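You operate a simulated robot arm through the tools that you are given. There is no shell and no other tool. Be economical: measure what you need, move in short steps, check, and stop when the job is done.

The job below is to be done with a simulated two-armed robot. You get a single attempt, and the scene is never put back.

JOB
Carry the flat steel cover with both arms and set it on the top of the island table.

Only the result counts: the job must be done as asked and must still hold three seconds after the hand-in. Knocking over, shifting, dropping, spilling or breaking anything else fails it. Lids that push on must go on centred and level and be pressed home; caps that screw on are set level and turned clockwise until they are tight.

ROBOT AND FRAMES
Two 7-joint arms with two-finger parallel grippers on one trunk, on a base that drives. Base frame: it is fixed to the floor where the robot stands at the start and does not move with it; the origin is under the middle of the robot, x ahead of it, y to its left, z up. Lengths are in m, angles in degrees, forces in N, time in s.
The left shoulder is at the start at [0.05, 0.177, 1.029], the right one opposite. With the tool pointing down near the work surface each hand reaches from about 0.1 to 0.6 m from the robot's upright axis, wherever it stands, measured 20 degrees to its own side. Places, roughly: top of the island table [5.6, 1, 0.8]. Payload 3.43 kg a hand.
The TCP of each hand is the grasp point between the finger pads, 0.034 m short of the fingertips. In the tool frame z runs along the fingers and y along their closing line. The gripper opens to 0.128 m. The fingers are 0.024 m wide and 0.012 m thick; the gripper's body (0.048 by 0.13 m) begins 0.096 m behind the TCP.
Orientation is told as [roll, pitch, yaw] about the base's x, y, z axes, in that order, counted from this pose: with the fingers straight down and closing along the base's y, the tool's x points along the base's -x, its y along +y and its z along -z.

CONTROLS
- The arms move only by the tool apply_moves. It takes "left_increments", "right_increments" or both (then of equal length, played together; a hand with none holds still); each is text: rows parted by semicolons, each of 6 numbers parted by spaces: the shift along the base's x, y, z in units of 150 mm (1.0 is 150 mm), then the turn, a rotation vector about the base's x, y, z in units of 180 degrees (1.0 is 180 degrees). In form: tx ty tz ax ay az; .... A call has 1 to 8 rows; each row is the pose to reach, as a shift and turn from the pose commanded when the call began. "left_hand" and "right_hand" are, for a hand that has rows, the opening in per cent of the stroke, from 0 (shut) to 100 (fully open), set as the call begins (left out, the last holds). A call with a number of a shift or a turn outside -1 to 1 is refused whole. Rows are played at 5 a second. More than 0.05 m and 8.6 degrees between two rows, or a gripper value outside its range, and nothing of the call is played. A pose out of reach is approached as far as the arm can. The call stops where the force on the tool passes 40 N (or 10 N more than at its start, if that is more) or the arm is blocked; 0.2 s more then pass. Each finger travels about 0.108 m/s and halts on what it meets, pressing with about 22 N; the grip force reading is that of the motor and also rises with nothing between the fingers. The clock runs only during rows and for 0.2 s after the last one: add rows that repeat a pose to give the fingers time. It gives the time, the measured TCP pose, the force on the tool (base axes), the opening and the grip force at its end, in the units of the frame above (readings bear some noise), with the torque about the TCP (base axes, N m) and any sound that the robot's microphone picked up.
- Cameras (640 x 400 px; columns grow to the right, rows downward): "scene" is now at [0.1405, -0.0187, 1.1637]; the picture's right is [-0.26, -0.96, 0.00], its down [-0.79, 0.21, -0.58] and it looks along [0.56, -0.15, -0.81] (base axes); focal length 284 px, centre (320, 200). "left" rides on the left gripper at [0.076, 0.011, -0.16] in its tool frame; the picture's right is [-0.15, 0.99, 0.00], its down [-0.88, -0.13, -0.46] and it looks along [-0.45, -0.07, 0.89] (tool axes); focal length 234 px, centre (320, 200). "right" rides on the right gripper at [0.076, -0.011, -0.16] in its tool frame; the picture's right is [0.15, 0.99, 0.00], its down [-0.88, 0.13, -0.46] and it looks along [-0.45, 0.07, 0.89] (tool axes); focal length 234 px, centre (320, 200).
- grab_frame(camera): a new picture of that camera. The clock stands still meanwhile.
- raise_lower(by): slides the trunk up (or, below 0, down) by that many m; the arms and the scene camera ride with it, the base frame stays. It gives what a move gives, with no picture.
- roll_base(legs): drives the robot by 1 to 6 legs, each [ahead, turn to the left] in m and degrees, along the robot's own axes; the way and the turn of a leg run together, so that a leg with both is an arc; at most 1.5 m and 180 degrees a leg. The arms and the cameras ride along, it lands a little off, and it stops where it bumps. It gives what a move gives.
- head_to(pan, tilt): turns the head with the scene camera to pan (to the left, within 80 degrees either way) and tilt (down, from -29 to 69), counted from straight ahead of the robot. It gives what a move gives.
- measure_at(camera, pixels): for up to 12 pixels [column, row] of the newest picture of that camera ("zoom" is the newest enlarged one), the place [x, y, z] in the base frame of the surface seen there, good to about 0.002 m. The clock stands still meanwhile.
- zoom(camera, box): a new picture of the part [left, top, right, bottom] of that camera's present view, enlarged. The clock stands still meanwhile.
- finish_job(): hands the job in; it is judged then, once.

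Work in short steps. Measure before you move; look again where a grasp or a placing could have gone wrong, and mend it. You have 80 turns and 70 pictures in all, those below and enlarged ones among them. Open the grippers and draw the arms clear of the work before you hand the job in, unless the task says otherwise; then end with one line.

The tools are called after "Call:" by a JSON object that holds its "fn" and its "kwargs". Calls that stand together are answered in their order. apply_moves: Moves the arms, as the interface text tells. Its arguments: {"type":"object","properties":{"left_increments":{"type":"string"},"left_hand":{"type":"number"},"right_increments":{"type":"string"},"right_hand":{"type":"number"}},"required":[]} The other tools are called the same way: raise_lower (by) slides the trunk up or down; roll_base (legs) drives the base; head_to (pan, tilt) turns the head that bears the scene camera; grab_frame (camera) takes a picture; measure_at (camera, pixels) gives the place of the surface under pixels of a picture; zoom (camera, box) takes an enlarged picture of a part of a camera's view; finish_job () hands the job in.

At the start:

```text
clock: 0.0
left_eef_pos: [0.4331, 0.0808, 0.6615]
left_tcp_rot: [0.0, 0.0, -0.1]
left_ft_force: [0.1, -0.1, -0.2]
left_wrist_torque: [-0.04, -0.03, 0.02]
left_finger_gap: 0.1282
left_grasp_force: 0.1
right_eef_pos: [0.4412, -0.2524, 0.6606]
right_tcp_rot: [-0.1, -0.1, -0.1]
right_ft_force: [-1.2, -0.3, 0.0]
right_wrist_torque: [-0.01, 0.0, -0.01]
right_finger_gap: 0.1279
right_grasp_force: 0.1
trunk travel left (down, up): [-0.2, 0.201]
robot x, y, heading: [0.0003, -0.0018, -0.1]
head pan, tilt: [-15.2, 54.5]
```

scene: 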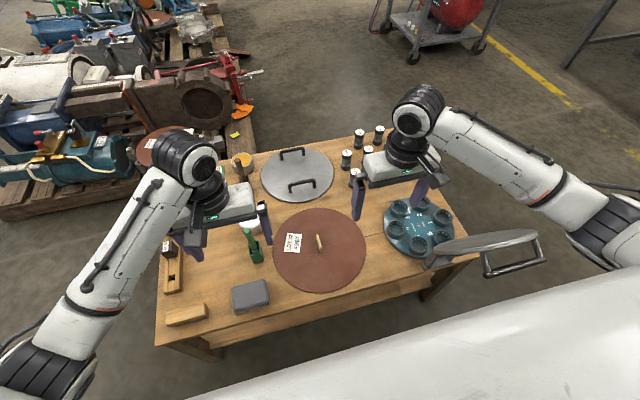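
right: 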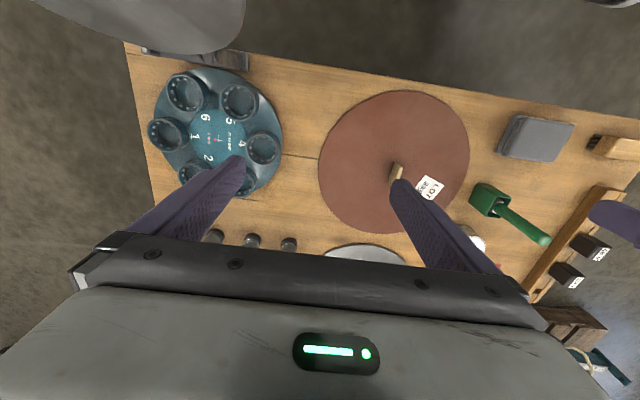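
left: 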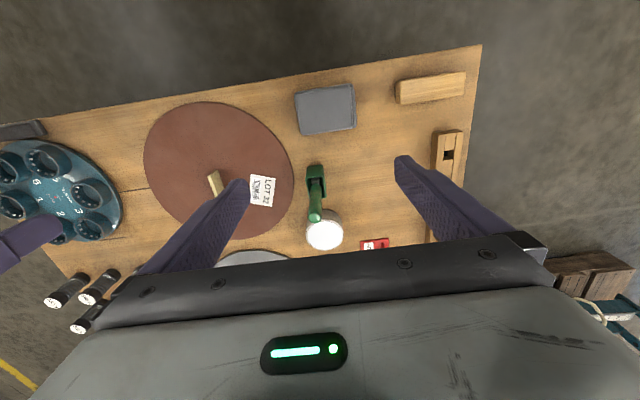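

The steel disc with two handles is at about (297,175) in the scene. There is another plate-like thing at (485,245), so I enlarge both to tell them apart.

Call:
{"fn": "zoom", "kwargs": {"camera": "scene", "box": [240, 120, 400, 220]}}

Call:
{"fn": "zoom", "kwargs": {"camera": "scene", "box": [380, 180, 580, 305]}}

Call:
{"fn": "measure_at", "kwargs": {"camera": "scene", "pixels": [[297, 171], [291, 150], [301, 182], [264, 175], [333, 171], [480, 243], [512, 270], [318, 240], [300, 220], [345, 140], [284, 154], [304, 151]]}}

```text
4.00 times, centred on (320, 170) of scene
```

zoom: 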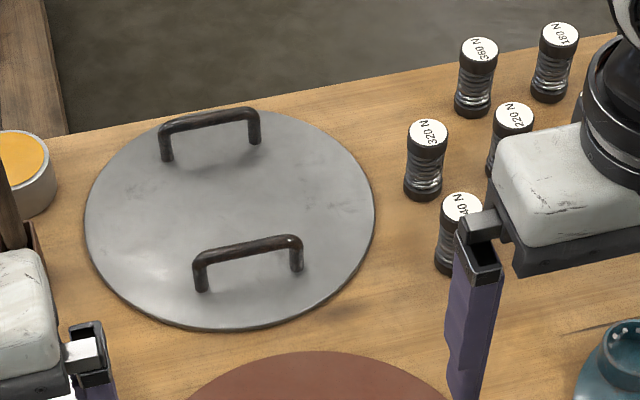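

```text
3.20 times, centred on (480, 242) of scene
```

zoom: 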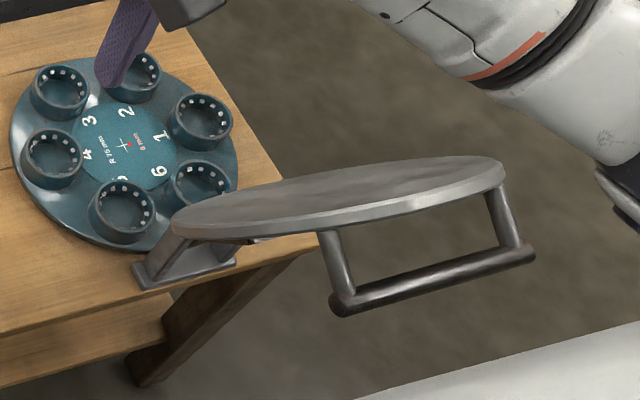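

```text
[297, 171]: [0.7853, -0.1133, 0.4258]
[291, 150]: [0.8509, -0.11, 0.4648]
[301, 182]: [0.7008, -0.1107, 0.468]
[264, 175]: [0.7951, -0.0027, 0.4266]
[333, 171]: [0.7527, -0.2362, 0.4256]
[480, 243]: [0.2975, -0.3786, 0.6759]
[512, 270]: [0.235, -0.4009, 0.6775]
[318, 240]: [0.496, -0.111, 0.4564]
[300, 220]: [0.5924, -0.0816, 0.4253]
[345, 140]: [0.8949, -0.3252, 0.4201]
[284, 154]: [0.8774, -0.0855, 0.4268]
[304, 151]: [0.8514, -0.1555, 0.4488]
```

The cover lies at about (0.775, -0.12) with handles at x≈0.70 and x≈0.85, beyond reach from here. I look around to plan a way to the far side of the table and to the island.

Call:
{"fn": "head_to", "kwargs": {"pan": 0, "tilt": 20}}

Call:
{"fn": "grab_frame", "kwargs": {"camera": "scene"}}

Call:
{"fn": "head_to", "kwargs": {"pan": -60, "tilt": 30}}

Call:
{"fn": "grab_frame", "kwargs": {"camera": "scene"}}

```text
clock: 1.0
left_eef_pos: [0.4327, 0.0801, 0.6606]
left_tcp_rot: [0.0, 0.0, 0.0]
left_ft_force: [-0.1, -0.1, -0.2]
left_wrist_torque: [0.02, 0.01, -0.01]
left_finger_gap: 0.128
left_grasp_force: 0.1
right_eef_pos: [0.441, -0.2514, 0.6615]
right_tcp_rot: [-0.1, 0.0, 0.0]
right_ft_force: [0.7, -0.7, -0.3]
right_wrist_torque: [-0.01, 0.01, 0.0]
right_finger_gap: 0.128
right_grasp_force: 0.1
trunk travel left (down, up): [-0.2, 0.201]
robot x, y, heading: [0.004, -0.0013, 0.2]
head pan, tilt: [0.0, 20.0]
```

```text
64 pictures are left
```

scene: 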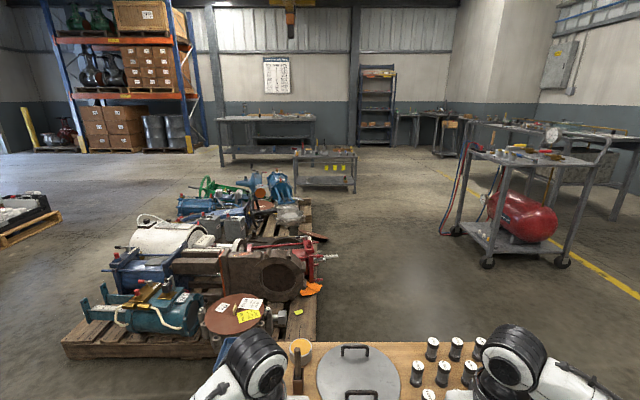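

```text
clock: 2.3
left_eef_pos: [0.4332, 0.0808, 0.6611]
left_tcp_rot: [0.0, -0.1, 0.0]
left_ft_force: [0.7, 0.8, -0.1]
left_wrist_torque: [0.01, -0.01, -0.02]
left_finger_gap: 0.1281
left_grasp_force: 0.1
right_eef_pos: [0.4407, -0.2524, 0.6612]
right_tcp_rot: [-0.1, 0.0, 0.0]
right_ft_force: [0.3, 0.5, -0.1]
right_wrist_torque: [-0.03, -0.02, -0.01]
right_finger_gap: 0.128
right_grasp_force: 0.1
trunk travel left (down, up): [-0.2, 0.201]
robot x, y, heading: [-0.0008, -0.0014, 0.3]
head pan, tilt: [-60.0, 30.0]
```

```text
63 pictures are left
```

scene: 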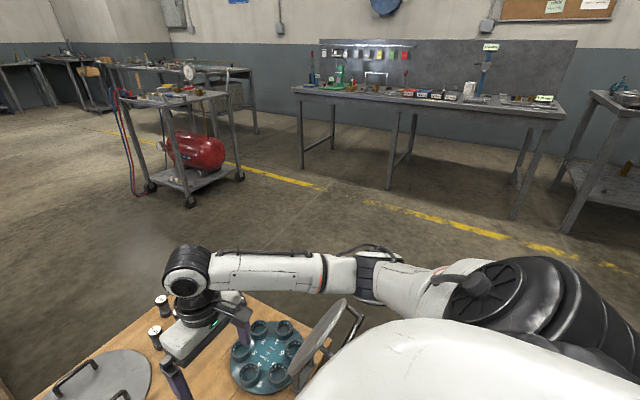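

A disc with a bracket shows near (320,340), right by the robot body. I check whether it belongs to the robot or is an obstacle.

Call:
{"fn": "zoom", "kwargs": {"camera": "scene", "box": [220, 275, 420, 400]}}

Call:
{"fn": "measure_at", "kwargs": {"camera": "scene", "pixels": [[320, 340], [342, 312], [300, 368], [350, 330], [190, 205], [243, 178], [320, 190], [150, 190], [130, 230], [330, 345], [260, 300], [320, 365]]}}

Call:
{"fn": "head_to", "kwargs": {"pan": -30, "tilt": 65}}

Call:
{"fn": "grab_frame", "kwargs": {"camera": "scene"}}

```text
3.20 times, centred on (320, 338) of scene
```

zoom: 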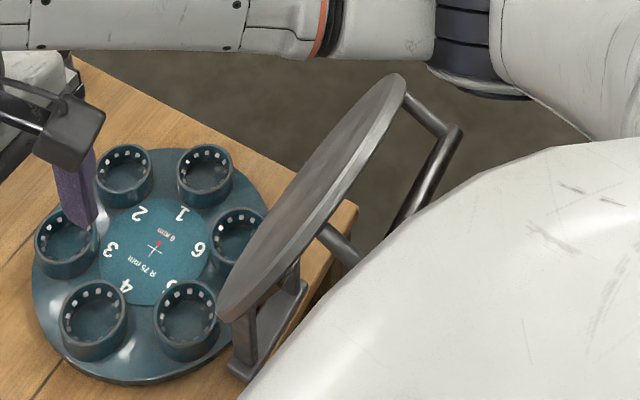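

```text
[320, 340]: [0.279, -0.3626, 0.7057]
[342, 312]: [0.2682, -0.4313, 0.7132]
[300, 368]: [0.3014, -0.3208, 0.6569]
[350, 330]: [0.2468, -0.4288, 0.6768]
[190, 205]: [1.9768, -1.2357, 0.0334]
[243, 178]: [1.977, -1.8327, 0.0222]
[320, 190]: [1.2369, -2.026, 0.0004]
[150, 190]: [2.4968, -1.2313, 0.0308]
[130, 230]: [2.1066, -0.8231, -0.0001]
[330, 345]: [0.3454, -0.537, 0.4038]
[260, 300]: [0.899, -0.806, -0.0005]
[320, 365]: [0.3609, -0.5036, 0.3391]
```

```text
clock: 3.3
left_eef_pos: [0.433, 0.0811, 0.662]
left_tcp_rot: [-0.2, 0.0, 0.0]
left_ft_force: [0.0, 0.5, -0.1]
left_wrist_torque: [0.03, 0.03, -0.02]
left_finger_gap: 0.1281
left_grasp_force: 0.0
right_eef_pos: [0.4418, -0.2519, 0.6602]
right_tcp_rot: [-0.2, 0.0, 0.1]
right_ft_force: [0.1, 0.1, 0.3]
right_wrist_torque: [0.0, 0.01, 0.0]
right_finger_gap: 0.128
right_grasp_force: 0.0
trunk travel left (down, up): [-0.2, 0.201]
robot x, y, heading: [0.0021, -0.001, 0.1]
head pan, tilt: [-30.0, 65.0]
```

```text
61 pictures are left
```

scene: 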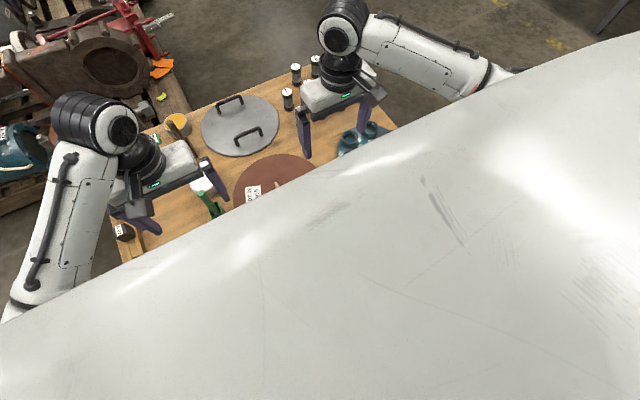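

The tilted disc sits near (0.28, -0.37, 0.68), close to the right hand's way out. I raise the trunk so the hands are well above everything, then look again.

Call:
{"fn": "raise_lower", "kwargs": {"by": 0.2}}

Call:
{"fn": "head_to", "kwargs": {"pan": -50, "tilt": 40}}

Call:
{"fn": "grab_frame", "kwargs": {"camera": "scene"}}

```text
clock: 5.5
left_eef_pos: [0.4333, 0.0797, 0.8615]
left_tcp_rot: [-0.1, 0.0, 0.1]
left_ft_force: [0.1, -0.7, 0.6]
left_wrist_torque: [-0.01, -0.01, 0.0]
left_finger_gap: 0.1279
left_grasp_force: 0.0
right_eef_pos: [0.4419, -0.2519, 0.8612]
right_tcp_rot: [-0.1, -0.1, 0.0]
right_ft_force: [-0.1, -0.9, -0.1]
right_wrist_torque: [-0.01, 0.01, 0.01]
right_finger_gap: 0.1282
right_grasp_force: 0.1
trunk travel left (down, up): [-0.4, 0.001]
robot x, y, heading: [0.0018, -0.001, -0.1]
head pan, tilt: [-30.0, 65.0]
```

```text
clock: 6.4
left_eef_pos: [0.4328, 0.08, 0.862]
left_tcp_rot: [-0.1, 0.0, -0.1]
left_ft_force: [0.4, 0.1, 0.4]
left_wrist_torque: [0.04, 0.0, -0.04]
left_finger_gap: 0.128
left_grasp_force: 0.0
right_eef_pos: [0.4414, -0.2524, 0.8606]
right_tcp_rot: [-0.1, 0.0, 0.0]
right_ft_force: [-0.2, -0.3, 0.6]
right_wrist_torque: [0.02, 0.04, 0.01]
right_finger_gap: 0.1279
right_grasp_force: 0.1
trunk travel left (down, up): [-0.4, 0.001]
robot x, y, heading: [-0.0015, -0.0007, 0.2]
head pan, tilt: [-50.0, 40.0]
```

```text
60 pictures are left
```

scene: 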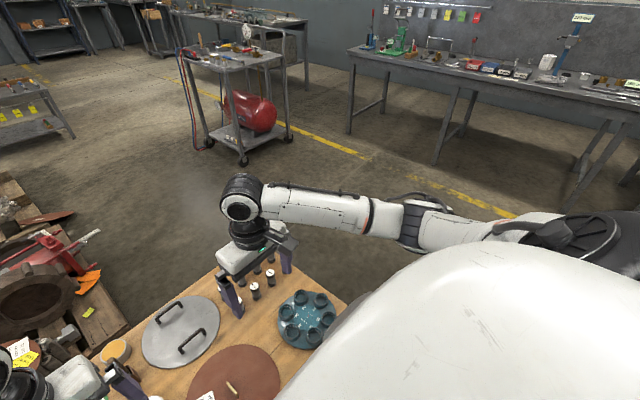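

Hands are now above everything on the table. I measure pallet, table edges and cart for the route.

Call:
{"fn": "measure_at", "kwargs": {"camera": "scene", "pixels": [[128, 322], [90, 265], [20, 185], [98, 357], [221, 264], [349, 303], [188, 148], [245, 163], [290, 140], [60, 137], [5, 145], [100, 240]]}}

Call:
{"fn": "roll_base", "kwargs": {"legs": [[-0.4, 0]]}}

Call:
{"fn": "head_to", "kwargs": {"pan": -15, "tilt": 40}}

Call:
{"fn": "grab_frame", "kwargs": {"camera": "scene"}}

```text
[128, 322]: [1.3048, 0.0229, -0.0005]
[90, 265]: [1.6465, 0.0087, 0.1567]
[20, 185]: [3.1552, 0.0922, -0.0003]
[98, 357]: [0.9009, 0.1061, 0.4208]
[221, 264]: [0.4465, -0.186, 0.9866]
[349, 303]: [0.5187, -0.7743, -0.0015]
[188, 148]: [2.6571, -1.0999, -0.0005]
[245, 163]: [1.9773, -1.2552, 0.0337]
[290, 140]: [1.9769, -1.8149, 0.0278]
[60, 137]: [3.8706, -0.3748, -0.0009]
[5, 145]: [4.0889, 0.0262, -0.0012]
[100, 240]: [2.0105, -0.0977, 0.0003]
```

```text
clock: 8.8
left_eef_pos: [0.04, 0.078, 0.8625]
left_tcp_rot: [0.0, 0.0, -0.4]
left_ft_force: [-0.7, 0.6, -0.1]
left_wrist_torque: [0.0, -0.04, -0.02]
left_finger_gap: 0.1278
left_grasp_force: 0.1
right_eef_pos: [0.0455, -0.2543, 0.861]
right_tcp_rot: [-0.2, -0.1, -0.3]
right_ft_force: [0.1, -0.1, -0.3]
right_wrist_torque: [0.0, -0.05, 0.02]
right_finger_gap: 0.1281
right_grasp_force: 0.0
trunk travel left (down, up): [-0.4, 0.001]
robot x, y, heading: [-0.3947, 0.0026, -0.4]
head pan, tilt: [-50.0, 40.0]
```

```text
clock: 9.8
left_eef_pos: [0.0401, 0.0778, 0.8611]
left_tcp_rot: [0.0, 0.0, -0.3]
left_ft_force: [0.2, -0.4, 0.3]
left_wrist_torque: [-0.03, 0.01, 0.03]
left_finger_gap: 0.1278
left_grasp_force: 0.0
right_eef_pos: [0.0457, -0.2546, 0.8617]
right_tcp_rot: [0.0, 0.0, -0.3]
right_ft_force: [-0.5, 0.8, -0.2]
right_wrist_torque: [0.0, 0.0, 0.01]
right_finger_gap: 0.1278
right_grasp_force: 0.0
trunk travel left (down, up): [-0.4, 0.001]
robot x, y, heading: [-0.3944, -0.0005, -0.3]
head pan, tilt: [-15.0, 40.0]
```

```text
59 pictures are left
```

scene: 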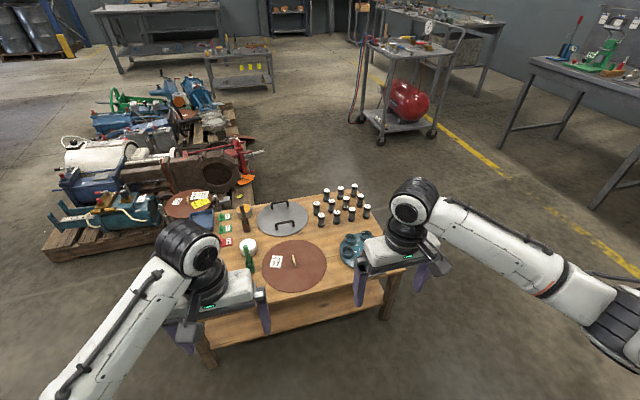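

The tilted disc may be hidden behind the right gripper at (400,250). I check with the right wrist camera and move back a bit more.

Call:
{"fn": "grab_frame", "kwargs": {"camera": "right"}}

Call:
{"fn": "measure_at", "kwargs": {"camera": "scene", "pixels": [[310, 192], [340, 185], [390, 310], [205, 365], [250, 200], [255, 190], [230, 110], [275, 90], [380, 143], [432, 135], [500, 145], [360, 122]]}}

```text
58 pictures are left
```

right: 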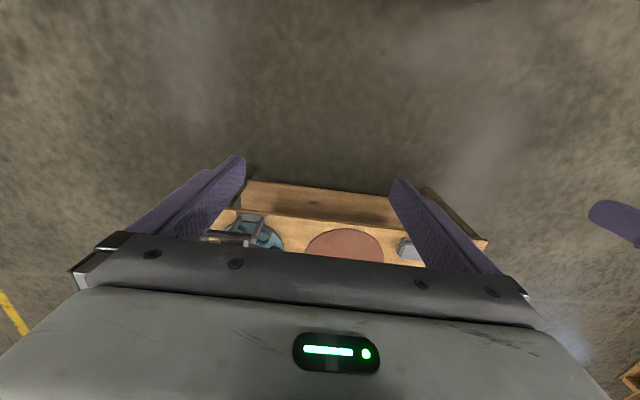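

```text
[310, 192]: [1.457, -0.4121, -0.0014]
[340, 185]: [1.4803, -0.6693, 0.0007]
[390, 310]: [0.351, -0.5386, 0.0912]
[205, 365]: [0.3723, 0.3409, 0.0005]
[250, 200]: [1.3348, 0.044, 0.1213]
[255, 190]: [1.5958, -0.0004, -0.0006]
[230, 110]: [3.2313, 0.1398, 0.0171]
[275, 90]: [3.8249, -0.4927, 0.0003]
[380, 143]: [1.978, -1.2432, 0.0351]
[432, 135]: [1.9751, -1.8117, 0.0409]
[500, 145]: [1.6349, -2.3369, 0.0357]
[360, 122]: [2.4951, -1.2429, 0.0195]
```

Something grey stands at the table's near right corner. I back off a bit further to see it clearly.

Call:
{"fn": "roll_base", "kwargs": {"legs": [[-0.3, 0]]}}

Call:
{"fn": "zoom", "kwargs": {"camera": "scene", "box": [200, 130, 456, 290]}}

```text
clock: 11.1
left_eef_pos: [-0.032, 0.0795, 0.8605]
left_tcp_rot: [0.0, 0.1, -0.4]
left_ft_force: [0.8, 0.1, -0.3]
left_wrist_torque: [-0.03, 0.05, -0.03]
left_finger_gap: 0.1279
left_grasp_force: 0.0
right_eef_pos: [-0.026, -0.2517, 0.8592]
right_tcp_rot: [-0.1, 0.2, -0.2]
right_ft_force: [0.9, 0.9, -0.3]
right_wrist_torque: [0.02, 0.05, 0.0]
right_finger_gap: 0.1279
right_grasp_force: 0.0
trunk travel left (down, up): [-0.4, 0.001]
robot x, y, heading: [-0.4636, 0.0034, -0.5]
head pan, tilt: [-15.0, 40.0]
stopped in leg 1: the robot was blocked; the commanded pose is now the measured one
```

```text
2.50 times, centred on (328, 210) of scene
```

zoom: 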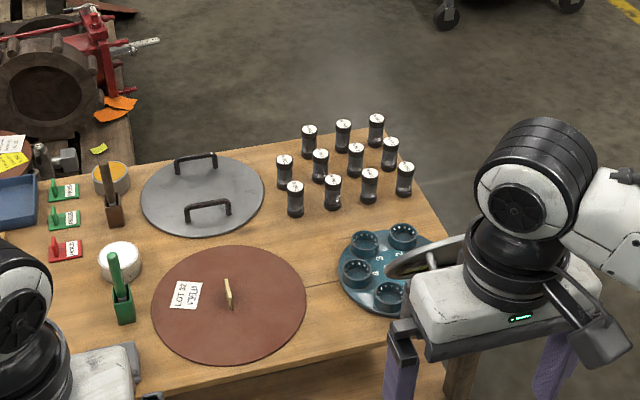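

The disc stands on the table on its own stand, so it isn't the cover. Something behind blocks me at x≈-0.46. I move slightly forward and look right, to measure the arm's width and the way out.

Call:
{"fn": "roll_base", "kwargs": {"legs": [[0.08, 0]]}}

Call:
{"fn": "head_to", "kwargs": {"pan": -70, "tilt": 35}}

Call:
{"fn": "grab_frame", "kwargs": {"camera": "scene"}}

Call:
{"fn": "head_to", "kwargs": {"pan": 75, "tilt": 35}}

Call:
{"fn": "grab_frame", "kwargs": {"camera": "scene"}}

```text
clock: 12.1
left_eef_pos: [0.0439, 0.0797, 0.8601]
left_tcp_rot: [0.0, 0.1, -0.5]
left_ft_force: [-0.1, 0.3, 0.0]
left_wrist_torque: [0.01, 0.02, -0.02]
left_finger_gap: 0.1279
left_grasp_force: 0.0
right_eef_pos: [0.0509, -0.2532, 0.8605]
right_tcp_rot: [0.0, 0.1, -0.3]
right_ft_force: [-0.6, -0.1, -0.4]
right_wrist_torque: [0.01, -0.01, -0.01]
right_finger_gap: 0.128
right_grasp_force: 0.0
trunk travel left (down, up): [-0.4, 0.001]
robot x, y, heading: [-0.3884, 0.0003, -0.3]
head pan, tilt: [-15.0, 40.0]
```

```text
clock: 13.3
left_eef_pos: [0.0433, 0.0792, 0.8609]
left_tcp_rot: [-0.1, 0.1, -0.6]
left_ft_force: [0.5, 0.0, 0.7]
left_wrist_torque: [0.02, -0.02, 0.01]
left_finger_gap: 0.1279
left_grasp_force: 0.0
right_eef_pos: [0.049, -0.2538, 0.86]
right_tcp_rot: [-0.1, 0.1, -0.3]
right_ft_force: [-0.5, -0.4, -0.3]
right_wrist_torque: [0.03, 0.0, 0.0]
right_finger_gap: 0.1282
right_grasp_force: 0.2
trunk travel left (down, up): [-0.4, 0.001]
robot x, y, heading: [-0.3892, 0.004, -0.5]
head pan, tilt: [-70.0, 35.0]
```

```text
56 pictures are left
```

scene: 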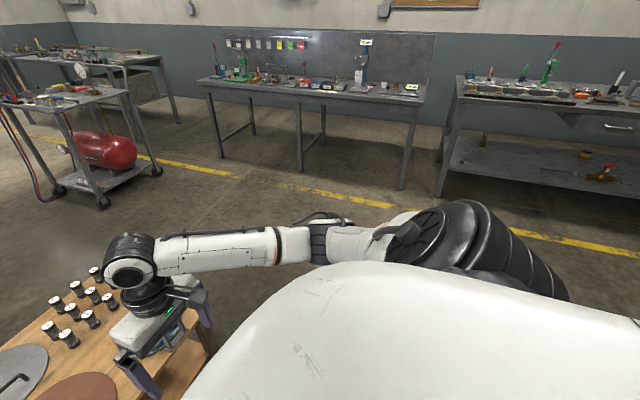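

```text
clock: 15.6
left_eef_pos: [0.0438, 0.0791, 0.861]
left_tcp_rot: [0.0, 0.1, -0.4]
left_ft_force: [-0.9, -0.3, 0.5]
left_wrist_torque: [-0.01, 0.0, 0.0]
left_finger_gap: 0.1281
left_grasp_force: 0.2
right_eef_pos: [0.0489, -0.2523, 0.8598]
right_tcp_rot: [-0.1, 0.1, -0.4]
right_ft_force: [0.1, -0.2, 0.5]
right_wrist_torque: [0.01, -0.02, 0.03]
right_finger_gap: 0.1279
right_grasp_force: 0.0
trunk travel left (down, up): [-0.4, 0.001]
robot x, y, heading: [-0.3868, 0.0037, -0.4]
head pan, tilt: [75.0, 35.0]
```

```text
55 pictures are left
```

scene: 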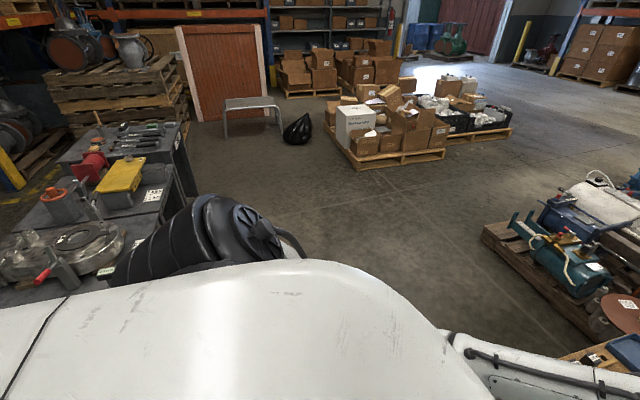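

A bench with tools is behind and to the left of the robot. I measure its extent.

Call:
{"fn": "measure_at", "kwargs": {"camera": "scene", "pixels": [[120, 240], [55, 160], [180, 125], [80, 280], [30, 265], [200, 180], [230, 210], [270, 230], [300, 270], [460, 345]]}}

Call:
{"fn": "head_to", "kwargs": {"pan": -80, "tilt": 50}}

Call:
{"fn": "grab_frame", "kwargs": {"camera": "scene"}}

```text
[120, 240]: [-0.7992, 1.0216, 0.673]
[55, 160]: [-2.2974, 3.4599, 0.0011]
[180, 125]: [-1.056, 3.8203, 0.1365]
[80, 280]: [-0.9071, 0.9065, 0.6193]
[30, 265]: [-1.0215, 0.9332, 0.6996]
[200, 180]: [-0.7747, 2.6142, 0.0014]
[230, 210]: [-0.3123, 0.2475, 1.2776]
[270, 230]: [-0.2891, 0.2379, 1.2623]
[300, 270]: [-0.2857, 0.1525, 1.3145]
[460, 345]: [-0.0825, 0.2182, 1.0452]
```

```text
clock: 18.0
left_eef_pos: [0.0431, 0.0792, 0.8609]
left_tcp_rot: [0.0, 0.0, -0.5]
left_ft_force: [-0.5, 0.8, 0.4]
left_wrist_torque: [-0.01, 0.01, 0.01]
left_finger_gap: 0.1277
left_grasp_force: 0.2
right_eef_pos: [0.0494, -0.2523, 0.8605]
right_tcp_rot: [-0.1, 0.0, -0.3]
right_ft_force: [0.5, 0.2, -0.6]
right_wrist_torque: [0.01, -0.01, -0.01]
right_finger_gap: 0.128
right_grasp_force: 0.0
trunk travel left (down, up): [-0.4, 0.001]
robot x, y, heading: [-0.392, 0.0024, -0.6]
head pan, tilt: [-80.0, 50.0]
```

```text
54 pictures are left
```

scene: 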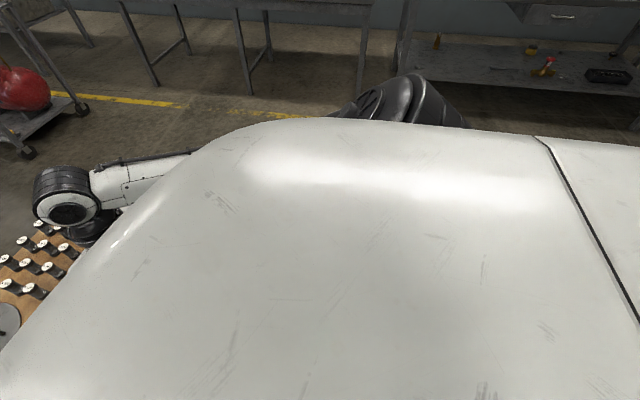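

The bench's front is at x≈-0.8, so the base radius is about 0.33. I move to x≈-0.25, turn right and drive along -y to clear the table.

Call:
{"fn": "roll_base", "kwargs": {"legs": [[0.13, 0], [0, -90], [1.1, 0]]}}

Call:
{"fn": "head_to", "kwargs": {"pan": 75, "tilt": 35}}

Call:
{"fn": "grab_frame", "kwargs": {"camera": "scene"}}

```text
clock: 28.5
left_eef_pos: [-0.2291, -1.5549, 0.8602]
left_tcp_rot: [0.0, 0.1, -91.6]
left_ft_force: [0.4, 0.8, 1.1]
left_wrist_torque: [0.01, 0.0, -0.01]
left_finger_gap: 0.1279
left_grasp_force: 0.1
right_eef_pos: [-0.5595, -1.5556, 0.8592]
right_tcp_rot: [-0.2, 0.2, -91.4]
right_ft_force: [0.5, 0.5, -0.2]
right_wrist_torque: [-0.02, 0.01, 0.01]
right_finger_gap: 0.128
right_grasp_force: 0.0
trunk travel left (down, up): [-0.4, 0.001]
robot x, y, heading: [-0.2988, -1.1217, -91.2]
head pan, tilt: [-80.0, 50.0]
```

```text
clock: 30.9
left_eef_pos: [-0.2272, -1.5554, 0.8601]
left_tcp_rot: [0.0, 0.1, -91.7]
left_ft_force: [0.5, 0.4, 1.1]
left_wrist_torque: [0.0, 0.01, 0.0]
left_finger_gap: 0.1279
left_grasp_force: 0.0
right_eef_pos: [-0.5603, -1.5537, 0.8599]
right_tcp_rot: [-0.1, 0.1, -91.4]
right_ft_force: [1.3, 0.1, -0.3]
right_wrist_torque: [-0.01, -0.02, 0.05]
right_finger_gap: 0.1281
right_grasp_force: 0.0
trunk travel left (down, up): [-0.4, 0.001]
robot x, y, heading: [-0.2946, -1.1199, -91.5]
head pan, tilt: [75.0, 35.0]
```

```text
53 pictures are left
```

scene: 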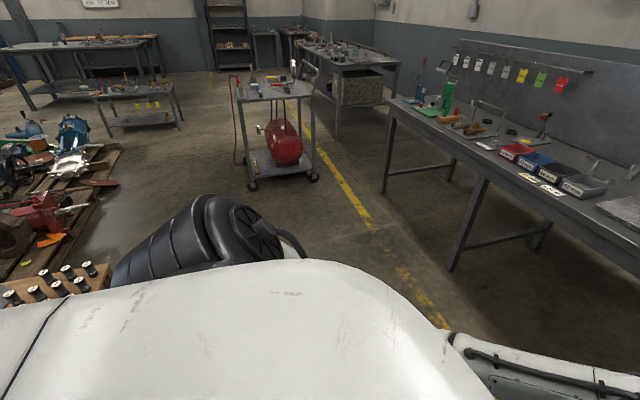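

The way along +x is clear up to the cart. I turn left to heading 0 and drive to x≈1.1, then look at the table corner.

Call:
{"fn": "roll_base", "kwargs": {"legs": [[0, 91.4], [1.4, 0]]}}

Call:
{"fn": "head_to", "kwargs": {"pan": 75, "tilt": 45}}

Call:
{"fn": "grab_frame", "kwargs": {"camera": "scene"}}

```text
clock: 41.6
left_eef_pos: [1.5086, -1.0791, 0.8611]
left_tcp_rot: [0.0, 0.1, -1.3]
left_ft_force: [-0.8, -0.3, -0.8]
left_wrist_torque: [0.02, 0.01, -0.01]
left_finger_gap: 0.1282
left_grasp_force: 0.1
right_eef_pos: [1.5086, -1.411, 0.8617]
right_tcp_rot: [-0.1, 0.2, -1.1]
right_ft_force: [0.2, 1.6, -0.5]
right_wrist_torque: [0.01, 0.0, 0.03]
right_finger_gap: 0.128
right_grasp_force: 0.1
trunk travel left (down, up): [-0.4, 0.001]
robot x, y, heading: [1.0769, -1.1497, -1.2]
head pan, tilt: [75.0, 35.0]
```

```text
clock: 42.3
left_eef_pos: [1.5075, -1.0788, 0.862]
left_tcp_rot: [0.0, 0.0, -1.3]
left_ft_force: [-0.8, 0.1, 0.2]
left_wrist_torque: [-0.02, -0.02, 0.03]
left_finger_gap: 0.1282
left_grasp_force: 0.0
right_eef_pos: [1.5097, -1.4101, 0.8603]
right_tcp_rot: [-0.1, 0.2, -1.1]
right_ft_force: [-0.3, 0.4, 0.1]
right_wrist_torque: [0.01, -0.02, -0.03]
right_finger_gap: 0.128
right_grasp_force: 0.2
trunk travel left (down, up): [-0.4, 0.001]
robot x, y, heading: [1.0764, -1.1511, -1.3]
head pan, tilt: [75.0, 45.0]
```

```text
52 pictures are left
```

scene: 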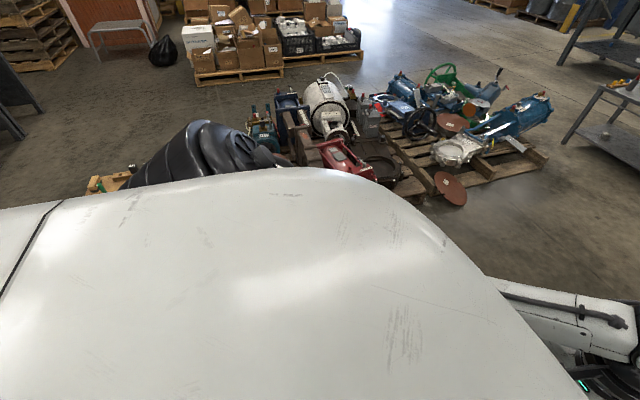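

I turn left so that the table and pallet come into view.

Call:
{"fn": "roll_base", "kwargs": {"legs": [[0.1, 0], [0, 90]]}}

Call:
{"fn": "head_to", "kwargs": {"pan": 20, "tilt": 40}}

Call:
{"fn": "grab_frame", "kwargs": {"camera": "scene"}}

```text
clock: 47.2
left_eef_pos: [1.1165, -0.7153, 0.86]
left_tcp_rot: [0.0, 0.0, 87.0]
left_ft_force: [0.3, -0.3, 0.7]
left_wrist_torque: [-0.02, -0.03, -0.02]
left_finger_gap: 0.1282
left_grasp_force: 0.0
right_eef_pos: [1.4478, -0.7247, 0.8605]
right_tcp_rot: [-0.1, 0.1, 87.2]
right_ft_force: [-0.6, 0.0, 0.0]
right_wrist_torque: [0.02, -0.03, 0.05]
right_finger_gap: 0.128
right_grasp_force: 0.0
trunk travel left (down, up): [-0.4, 0.001]
robot x, y, heading: [1.1739, -1.1508, 87.0]
head pan, tilt: [75.0, 45.0]
```

```text
clock: 48.5
left_eef_pos: [1.1165, -0.7166, 0.8617]
left_tcp_rot: [0.0, 0.1, 87.1]
left_ft_force: [0.2, 0.4, 0.1]
left_wrist_torque: [0.0, 0.02, 0.0]
left_finger_gap: 0.1281
left_grasp_force: 0.1
right_eef_pos: [1.4484, -0.7251, 0.8594]
right_tcp_rot: [-0.2, 0.1, 87.2]
right_ft_force: [0.2, 0.4, 0.1]
right_wrist_torque: [-0.01, 0.01, 0.03]
right_finger_gap: 0.128
right_grasp_force: 0.0
trunk travel left (down, up): [-0.4, 0.001]
robot x, y, heading: [1.1757, -1.1485, 87.2]
head pan, tilt: [20.0, 40.0]
```

```text
51 pictures are left
```

scene: 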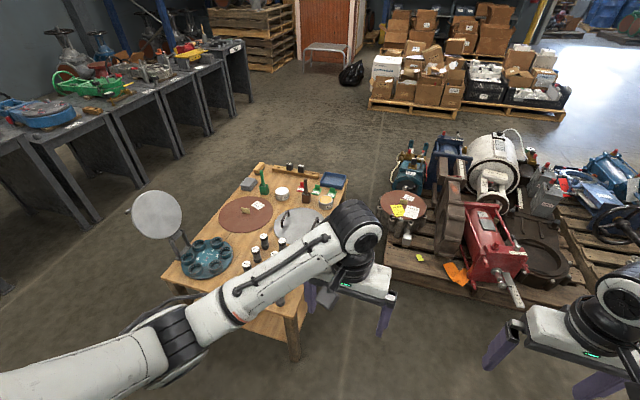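

Table, pallet and gap are all visible now. I measure table corners, pallet edge and the cover.

Call:
{"fn": "measure_at", "kwargs": {"camera": "scene", "pixels": [[290, 316], [294, 358], [347, 180], [325, 215], [380, 246], [470, 283], [516, 305], [600, 312], [456, 290], [301, 213], [400, 245], [240, 290]]}}

Call:
{"fn": "zoom", "kwargs": {"camera": "scene", "box": [160, 150, 480, 350]}}

```text
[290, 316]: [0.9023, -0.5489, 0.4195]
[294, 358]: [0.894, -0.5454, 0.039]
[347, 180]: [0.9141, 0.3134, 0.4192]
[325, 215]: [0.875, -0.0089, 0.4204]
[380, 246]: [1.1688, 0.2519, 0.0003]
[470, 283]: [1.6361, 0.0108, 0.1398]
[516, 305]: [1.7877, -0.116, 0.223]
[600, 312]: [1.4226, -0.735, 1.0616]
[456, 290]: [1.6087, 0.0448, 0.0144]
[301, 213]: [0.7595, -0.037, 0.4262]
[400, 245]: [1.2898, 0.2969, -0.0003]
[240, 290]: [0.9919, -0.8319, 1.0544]
```

```text
2.00 times, centred on (320, 250) of scene
```

zoom: 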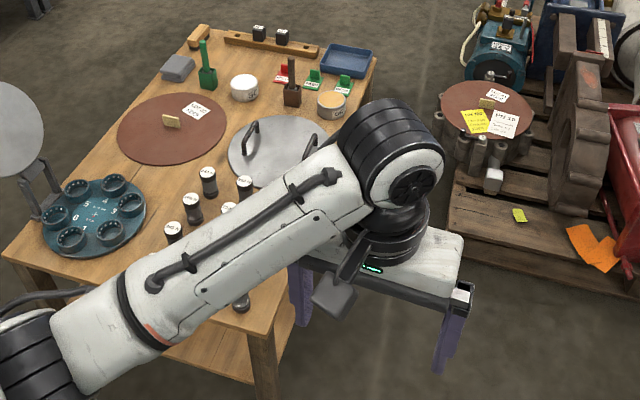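

Table's far edge is x≈0.91, its right edge y≈-0.55, and the pallet starts at y≈0.03 and x≈1.3. I drive to about (1.33, -0.45) and face the cover.

Call:
{"fn": "roll_base", "kwargs": {"legs": [[0, -9.5], [0.71, 0], [0, 74]]}}

Call:
{"fn": "head_to", "kwargs": {"pan": 0, "tilt": 50}}

Call:
{"fn": "grab_frame", "kwargs": {"camera": "scene"}}

```text
clock: 56.3
left_eef_pos: [0.9125, -0.3016, 0.8617]
left_tcp_rot: [0.0, 0.0, 151.4]
left_ft_force: [0.3, 1.0, -0.2]
left_wrist_torque: [-0.01, -0.03, -0.01]
left_finger_gap: 0.1277
left_grasp_force: 0.1
right_eef_pos: [1.0626, -0.0075, 0.86]
right_tcp_rot: [-0.1, 0.2, 151.8]
right_ft_force: [-0.6, -0.1, 0.1]
right_wrist_torque: [-0.01, 0.01, -0.01]
right_finger_gap: 0.128
right_grasp_force: 0.0
trunk travel left (down, up): [-0.4, 0.001]
robot x, y, heading: [1.3281, -0.4398, 151.7]
head pan, tilt: [20.0, 40.0]
```

```text
clock: 57.2
left_eef_pos: [0.912, -0.3013, 0.8612]
left_tcp_rot: [0.0, 0.0, 151.4]
left_ft_force: [-0.1, -0.7, 0.5]
left_wrist_torque: [-0.02, -0.02, -0.02]
left_finger_gap: 0.1282
left_grasp_force: 0.0
right_eef_pos: [1.0633, -0.0059, 0.8604]
right_tcp_rot: [-0.1, 0.1, 151.8]
right_ft_force: [-0.1, 0.1, 0.9]
right_wrist_torque: [-0.02, -0.01, 0.0]
right_finger_gap: 0.1281
right_grasp_force: 0.0
trunk travel left (down, up): [-0.4, 0.001]
robot x, y, heading: [1.3315, -0.4398, 151.7]
head pan, tilt: [0.0, 50.0]
```

```text
49 pictures are left
```

scene: 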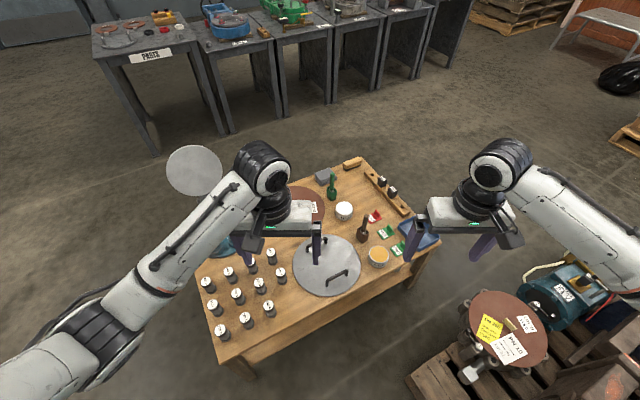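

The cover is now clear at (327,265) in the scene. I edge a little closer, then measure the handles precisely.

Call:
{"fn": "roll_base", "kwargs": {"legs": [[0, -21], [0.09, 0], [0, 21]]}}

Call:
{"fn": "head_to", "kwargs": {"pan": 0, "tilt": 55}}

Call:
{"fn": "zoom", "kwargs": {"camera": "scene", "box": [240, 190, 432, 310]}}

Call:
{"fn": "grab_frame", "kwargs": {"camera": "left"}}

```text
clock: 60.5
left_eef_pos: [0.8528, -0.2302, 0.8604]
left_tcp_rot: [-0.1, 0.0, 151.2]
left_ft_force: [0.0, 0.0, -0.7]
left_wrist_torque: [0.03, 0.01, 0.0]
left_finger_gap: 0.1282
left_grasp_force: 0.0
right_eef_pos: [1.005, 0.0655, 0.859]
right_tcp_rot: [-0.1, 0.0, 151.5]
right_ft_force: [-0.4, -0.5, 0.4]
right_wrist_torque: [0.03, -0.01, 0.02]
right_finger_gap: 0.1281
right_grasp_force: 0.0
trunk travel left (down, up): [-0.4, 0.001]
robot x, y, heading: [1.2711, -0.3667, 151.3]
head pan, tilt: [0.0, 50.0]
```

```text
clock: 61.2
left_eef_pos: [0.8534, -0.2292, 0.8618]
left_tcp_rot: [0.0, -0.1, 151.2]
left_ft_force: [-0.3, -0.5, -0.4]
left_wrist_torque: [-0.02, 0.06, -0.01]
left_finger_gap: 0.1279
left_grasp_force: 0.0
right_eef_pos: [1.0047, 0.065, 0.8605]
right_tcp_rot: [-0.1, 0.1, 151.4]
right_ft_force: [0.1, -0.4, 1.6]
right_wrist_torque: [0.0, -0.04, 0.01]
right_finger_gap: 0.1278
right_grasp_force: 0.1
trunk travel left (down, up): [-0.4, 0.001]
robot x, y, heading: [1.2733, -0.3655, 151.3]
head pan, tilt: [0.0, 55.0]
```

```text
3.33 times, centred on (336, 250) of scene
```

zoom: 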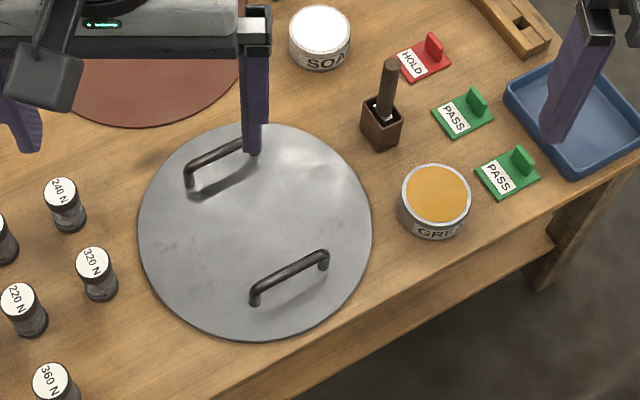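

```text
47 pictures are left
```

left: 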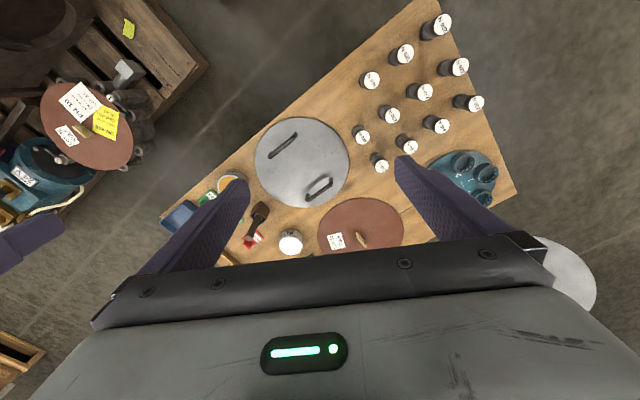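

Both handles are visible in the enlarged picture. I measure their ends, middles and the disc's rim.

Call:
{"fn": "measure_at", "kwargs": {"camera": "zoom", "pixels": [[255, 288], [270, 279], [290, 270], [310, 260], [324, 254], [190, 167], [200, 161], [218, 152], [235, 145], [140, 225], [371, 230], [260, 338]]}}

Call:
{"fn": "zoom", "kwargs": {"camera": "left", "box": [230, 100, 374, 190]}}

Call:
{"fn": "measure_at", "kwargs": {"camera": "zoom", "pixels": [[180, 235], [235, 190], [290, 145], [352, 415], [400, 375], [445, 345], [115, 260], [535, 260], [320, 90], [325, 475]]}}

```text
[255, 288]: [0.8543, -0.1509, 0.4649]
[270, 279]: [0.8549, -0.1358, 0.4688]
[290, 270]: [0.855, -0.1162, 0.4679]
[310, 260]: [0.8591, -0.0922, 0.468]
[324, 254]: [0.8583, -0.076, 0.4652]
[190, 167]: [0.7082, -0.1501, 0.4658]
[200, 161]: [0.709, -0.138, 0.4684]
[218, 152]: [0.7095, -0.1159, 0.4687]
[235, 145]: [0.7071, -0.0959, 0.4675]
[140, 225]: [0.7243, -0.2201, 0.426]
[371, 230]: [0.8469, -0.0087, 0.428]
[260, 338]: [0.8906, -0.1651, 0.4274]
```

```text
4.44 times, centred on (302, 145) of left
```

zoom: 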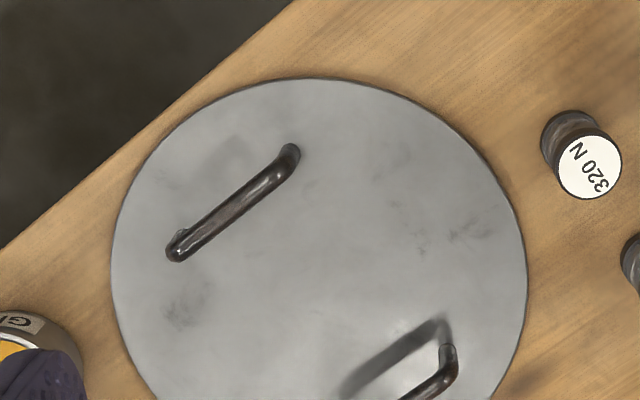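

```text
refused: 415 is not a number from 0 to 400
```

Handles: A at x≈0.708 and B at x≈0.857, both along y with centre y≈-0.113 and top z≈0.469; the plate's top is 0.427. At height I turn both hands to yaw 90 so they close along x, narrow the openings, and move over the handles, left to A and right towards B.

Call:
{"fn": "apply_moves", "kwargs": {"left_hand": 50, "right_hand": 50, "left_increments": "-0.12 0.08 0 0 0 -0.0425; -0.24 0.16 0 0 0 -0.085; -0.36 0.25 0 0 0 -0.1275; -0.48 0.33 0 0 0 -0.17; -0.6 0.41 0 0 0 -0.2125; -0.72 0.5 0 0 0 -0.255; -0.84 0.58 0 0 0 -0.2975; -0.96 0.66 0 0 0 -0.34", "right_increments": "-0.06 -0.06 0 0 0 -0.0425; -0.12 -0.12 0 0 0 -0.085; -0.18 -0.18 0 0 0 -0.1275; -0.24 -0.24 0 0 0 -0.17; -0.3 -0.3 0 0 0 -0.2125; -0.36 -0.36 0 0 0 -0.255; -0.42 -0.42 0 0 0 -0.2975; -0.48 -0.48 0 0 0 -0.341"}}

Call:
{"fn": "grab_frame", "kwargs": {"camera": "scene"}}

```text
clock: 63.0
left_eef_pos: [0.7084, -0.1295, 0.8627]
left_tcp_rot: [0.1, 0.0, 90.0]
left_ft_force: [0.5, 1.3, 0.7]
left_wrist_torque: [-0.01, -0.03, -0.03]
left_finger_gap: 0.0638
left_grasp_force: 0.1
right_eef_pos: [0.9351, -0.006, 0.8604]
right_tcp_rot: [-0.1, 0.1, 89.9]
right_ft_force: [-0.2, 0.0, 0.5]
right_wrist_torque: [0.01, 0.04, 0.03]
right_finger_gap: 0.064
right_grasp_force: 0.1
trunk travel left (down, up): [-0.4, 0.001]
robot x, y, heading: [1.2682, -0.3688, 151.5]
head pan, tilt: [0.0, 55.0]
```

```text
45 pictures are left
```

scene: 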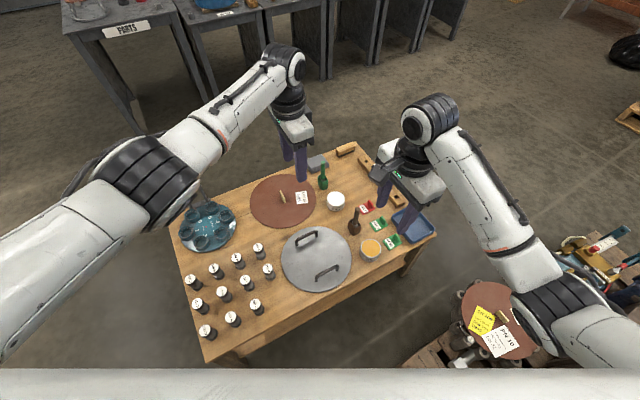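

Left is over A at the right yaw. I tilt the right hand 15° so its body leans away (+x) and bring it over B.

Call:
{"fn": "apply_moves", "kwargs": {"right_increments": "0 0 0 0 0.042 0; 0 0 0 0 0.0833 0; -0.2 -0.25 0 0 0.0833 0; -0.4 -0.48 0 0 0.0833 0; -0.52 -0.613 0 0 0.0833 0; -0.52 -0.613 0 0 0.0833 0"}}

Call:
{"fn": "grab_frame", "kwargs": {"camera": "scene"}}

```text
clock: 64.4
left_eef_pos: [0.7083, -0.1303, 0.8613]
left_tcp_rot: [0.0, 0.0, 90.1]
left_ft_force: [0.5, 0.6, -0.1]
left_wrist_torque: [0.02, 0.02, -0.02]
left_finger_gap: 0.064
left_grasp_force: 0.2
right_eef_pos: [0.8587, -0.0998, 0.8605]
right_tcp_rot: [14.9, 0.2, 90.1]
right_ft_force: [-0.2, -0.1, -0.3]
right_wrist_torque: [0.01, -0.02, -0.02]
right_finger_gap: 0.064
right_grasp_force: 0.0
trunk travel left (down, up): [-0.4, 0.001]
robot x, y, heading: [1.2703, -0.364, 151.2]
head pan, tilt: [0.0, 55.0]
```

```text
44 pictures are left
```

scene: 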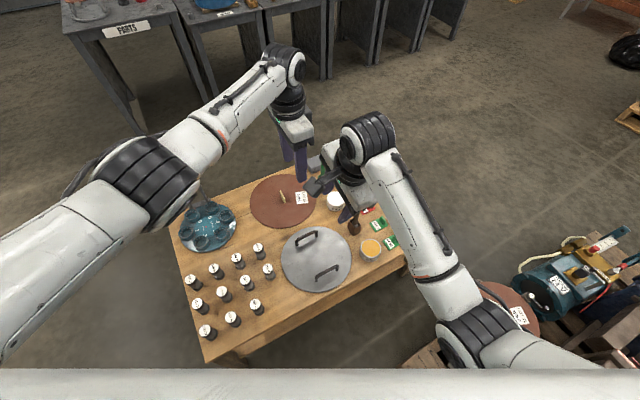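

Clear of each other. I lower the trunk by 0.28 so the fingertips end at about 0.545, then look again.

Call:
{"fn": "raise_lower", "kwargs": {"by": -0.28}}

Call:
{"fn": "grab_frame", "kwargs": {"camera": "left"}}

Call:
{"fn": "grab_frame", "kwargs": {"camera": "right"}}

Call:
{"fn": "grab_frame", "kwargs": {"camera": "scene"}}

```text
clock: 67.2
left_eef_pos: [0.7079, -0.1305, 0.5825]
left_tcp_rot: [-0.1, 0.0, 90.0]
left_ft_force: [-0.3, 0.3, 0.4]
left_wrist_torque: [0.03, 0.0, 0.02]
left_finger_gap: 0.0641
left_grasp_force: 0.0
right_eef_pos: [0.8564, -0.0983, 0.5803]
right_tcp_rot: [14.8, 0.1, 90.2]
right_ft_force: [0.9, -0.2, -0.5]
right_wrist_torque: [-0.04, -0.04, -0.02]
right_finger_gap: 0.064
right_grasp_force: 0.1
trunk travel left (down, up): [-0.12, 0.281]
robot x, y, heading: [1.2731, -0.3673, 151.3]
head pan, tilt: [0.0, 55.0]
```

```text
43 pictures are left
```

left: 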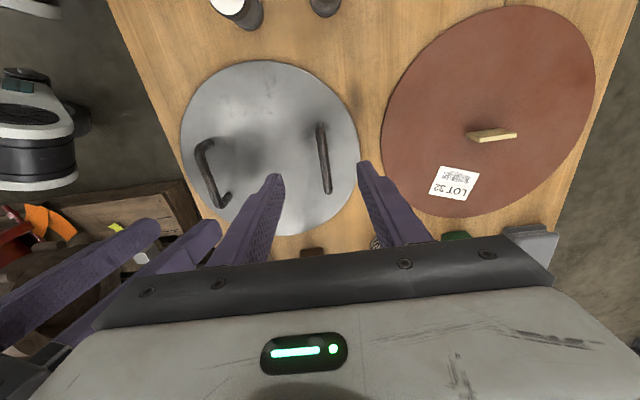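

```text
42 pictures are left
```

right: 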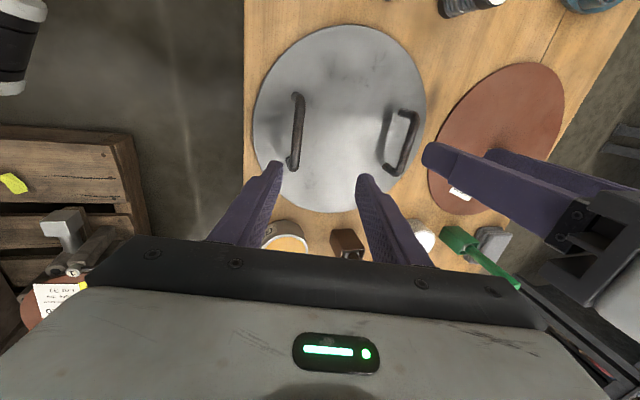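

```text
41 pictures are left
```

scene: 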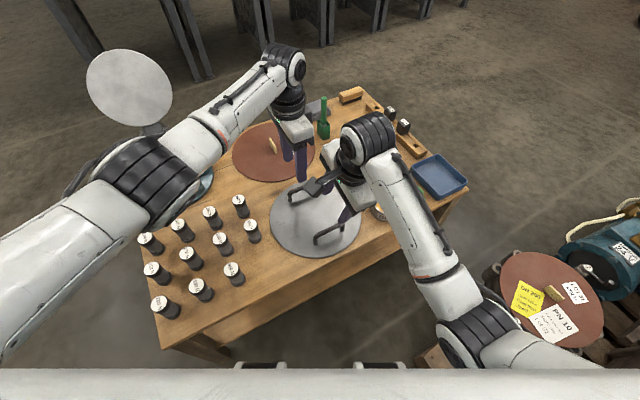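

I confirm the bar positions in the new pictures from both wrist cameras, and check the clearance of the right elbow over the pallet.

Call:
{"fn": "measure_at", "kwargs": {"camera": "left", "pixels": [[319, 128], [323, 150], [327, 175], [211, 170]]}}

Call:
{"fn": "measure_at", "kwargs": {"camera": "right", "pixels": [[299, 105], [297, 130], [294, 155], [408, 145], [285, 243]]}}

Call:
{"fn": "measure_at", "kwargs": {"camera": "scene", "pixels": [[540, 290], [590, 260], [470, 330], [435, 275], [130, 90], [160, 170], [300, 320], [245, 380]]}}

```text
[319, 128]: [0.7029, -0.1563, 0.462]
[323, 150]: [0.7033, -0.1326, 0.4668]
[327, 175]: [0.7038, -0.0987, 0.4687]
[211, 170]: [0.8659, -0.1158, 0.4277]
```

```text
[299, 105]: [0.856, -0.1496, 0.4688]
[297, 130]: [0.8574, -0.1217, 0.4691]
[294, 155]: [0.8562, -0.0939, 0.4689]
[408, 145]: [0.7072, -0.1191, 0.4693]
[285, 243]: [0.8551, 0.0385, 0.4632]
```

```text
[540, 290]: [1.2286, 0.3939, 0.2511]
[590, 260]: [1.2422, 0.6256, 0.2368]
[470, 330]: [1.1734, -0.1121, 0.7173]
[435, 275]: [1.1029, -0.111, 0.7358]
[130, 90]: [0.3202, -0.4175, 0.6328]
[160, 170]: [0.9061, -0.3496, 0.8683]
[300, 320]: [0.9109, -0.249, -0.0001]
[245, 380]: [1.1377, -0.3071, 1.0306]
```

Bars confirmed: A x≈0.705, B x≈0.857, tops at 0.469. I lower both hands with open fingers (gap 64 mm) around the bars to TCP z≈0.470.

Call:
{"fn": "apply_moves", "kwargs": {"left_increments": "-0.015 0 -0.15 0 0 0; -0.015 0 -0.3 0 0 0; -0.015 0 -0.45 0 0 0; -0.015 0 -0.6 0 0 0; -0.015 0 -0.7 0 0 0; -0.015 0 -0.74 0 0 0; -0.015 0 -0.74 0 0 0", "right_increments": "0 0 -0.15 0 0 0; 0 0 -0.3 0 0 0; 0 0 -0.45 0 0 0; 0 0 -0.6 0 0 0; 0 0 -0.7 0 0 0; 0 0 -0.73 0 0 0; 0 0 -0.73 0 0 0"}}

Call:
{"fn": "grab_frame", "kwargs": {"camera": "left"}}

Call:
{"fn": "grab_frame", "kwargs": {"camera": "right"}}

```text
clock: 68.8
left_eef_pos: [0.7184, -0.147, 0.4818]
left_tcp_rot: [0.0, 0.0, 90.1]
left_ft_force: [-0.2, 0.8, 0.4]
left_wrist_torque: [0.01, -0.02, 0.0]
left_finger_gap: 0.064
left_grasp_force: 0.2
left hand out of reach, approached as far as the arm can: row 3, 4, 5, 6, 7
right_eef_pos: [0.8559, -0.1012, 0.4717]
right_tcp_rot: [14.9, 0.2, 90.0]
right_ft_force: [1.1, 0.4, 1.8]
right_wrist_torque: [0.02, -0.07, -0.06]
right_finger_gap: 0.064
right_grasp_force: 0.3
trunk travel left (down, up): [-0.12, 0.281]
robot x, y, heading: [1.2688, -0.3659, 151.5]
head pan, tilt: [0.0, 55.0]
```

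```text
40 pictures are left
```

left: 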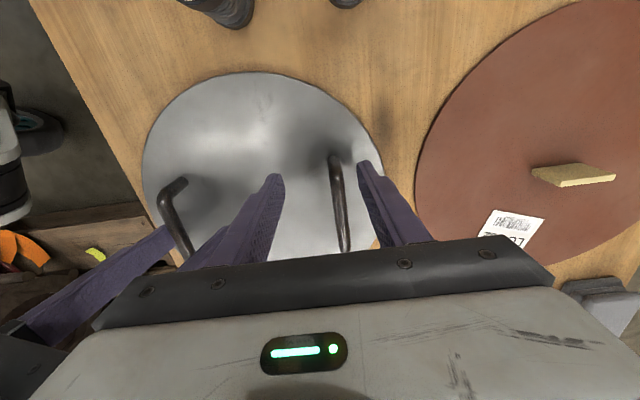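

```text
39 pictures are left
```

right: 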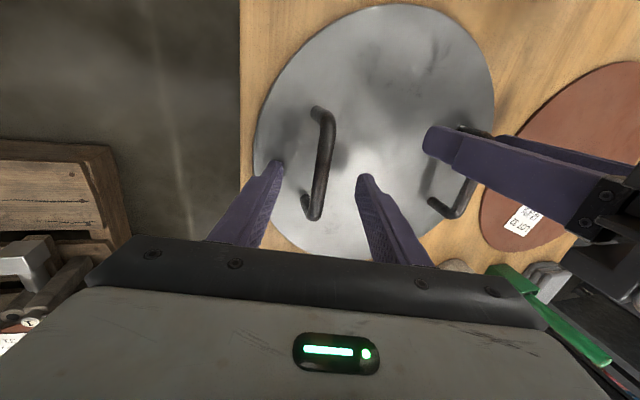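

The left arm ran out of reach at z=0.48, while the fingers already straddle the bars. I raise the hands, lower the trunk to bring the shoulders down for more horizontal reach, then try again.

Call:
{"fn": "apply_moves", "kwargs": {"left_increments": "0 0 0.15 0 0 0; 0 0 0.3 0 0 0; 0 0 0.5 0 0 0; 0 0 0.74 0 0 0; 0 0 0.74 0 0 0", "right_increments": "0 0 0.15 0 0 0; 0 0 0.3 0 0 0; 0 0 0.5 0 0 0; 0 0 0.74 0 0 0; 0 0 0.74 0 0 0"}}

Call:
{"fn": "raise_lower", "kwargs": {"by": -0.09}}

```text
clock: 70.2
left_eef_pos: [0.7195, -0.1483, 0.5911]
left_tcp_rot: [0.0, 0.0, 90.1]
left_ft_force: [0.5, 0.1, 0.7]
left_wrist_torque: [0.02, -0.01, 0.0]
left_finger_gap: 0.064
left_grasp_force: 0.0
right_eef_pos: [0.8734, -0.0648, 0.5673]
right_tcp_rot: [12.7, -3.3, 88.7]
right_ft_force: [0.2, 0.1, 0.3]
right_wrist_torque: [0.01, 0.0, 0.02]
right_finger_gap: 0.0639
right_grasp_force: 0.0
trunk travel left (down, up): [-0.12, 0.281]
robot x, y, heading: [1.2729, -0.368, 151.3]
head pan, tilt: [0.0, 55.0]
stopped in row 5 (right hand): the arm was blocked; the commanded pose is now the measured one
```

```text
clock: 71.4
left_eef_pos: [0.7189, -0.1464, 0.5008]
left_tcp_rot: [0.0, -0.1, 90.0]
left_ft_force: [0.5, -0.1, -0.6]
left_wrist_torque: [0.02, -0.01, 0.06]
left_finger_gap: 0.0641
left_grasp_force: 0.1
right_eef_pos: [0.8734, -0.067, 0.4773]
right_tcp_rot: [12.8, -3.4, 88.7]
right_ft_force: [-1.0, 0.3, -0.6]
right_wrist_torque: [0.0, 0.01, -0.01]
right_finger_gap: 0.0643
right_grasp_force: 0.0
trunk travel left (down, up): [-0.03, 0.371]
robot x, y, heading: [1.272, -0.368, 151.1]
head pan, tilt: [0.0, 55.0]
```

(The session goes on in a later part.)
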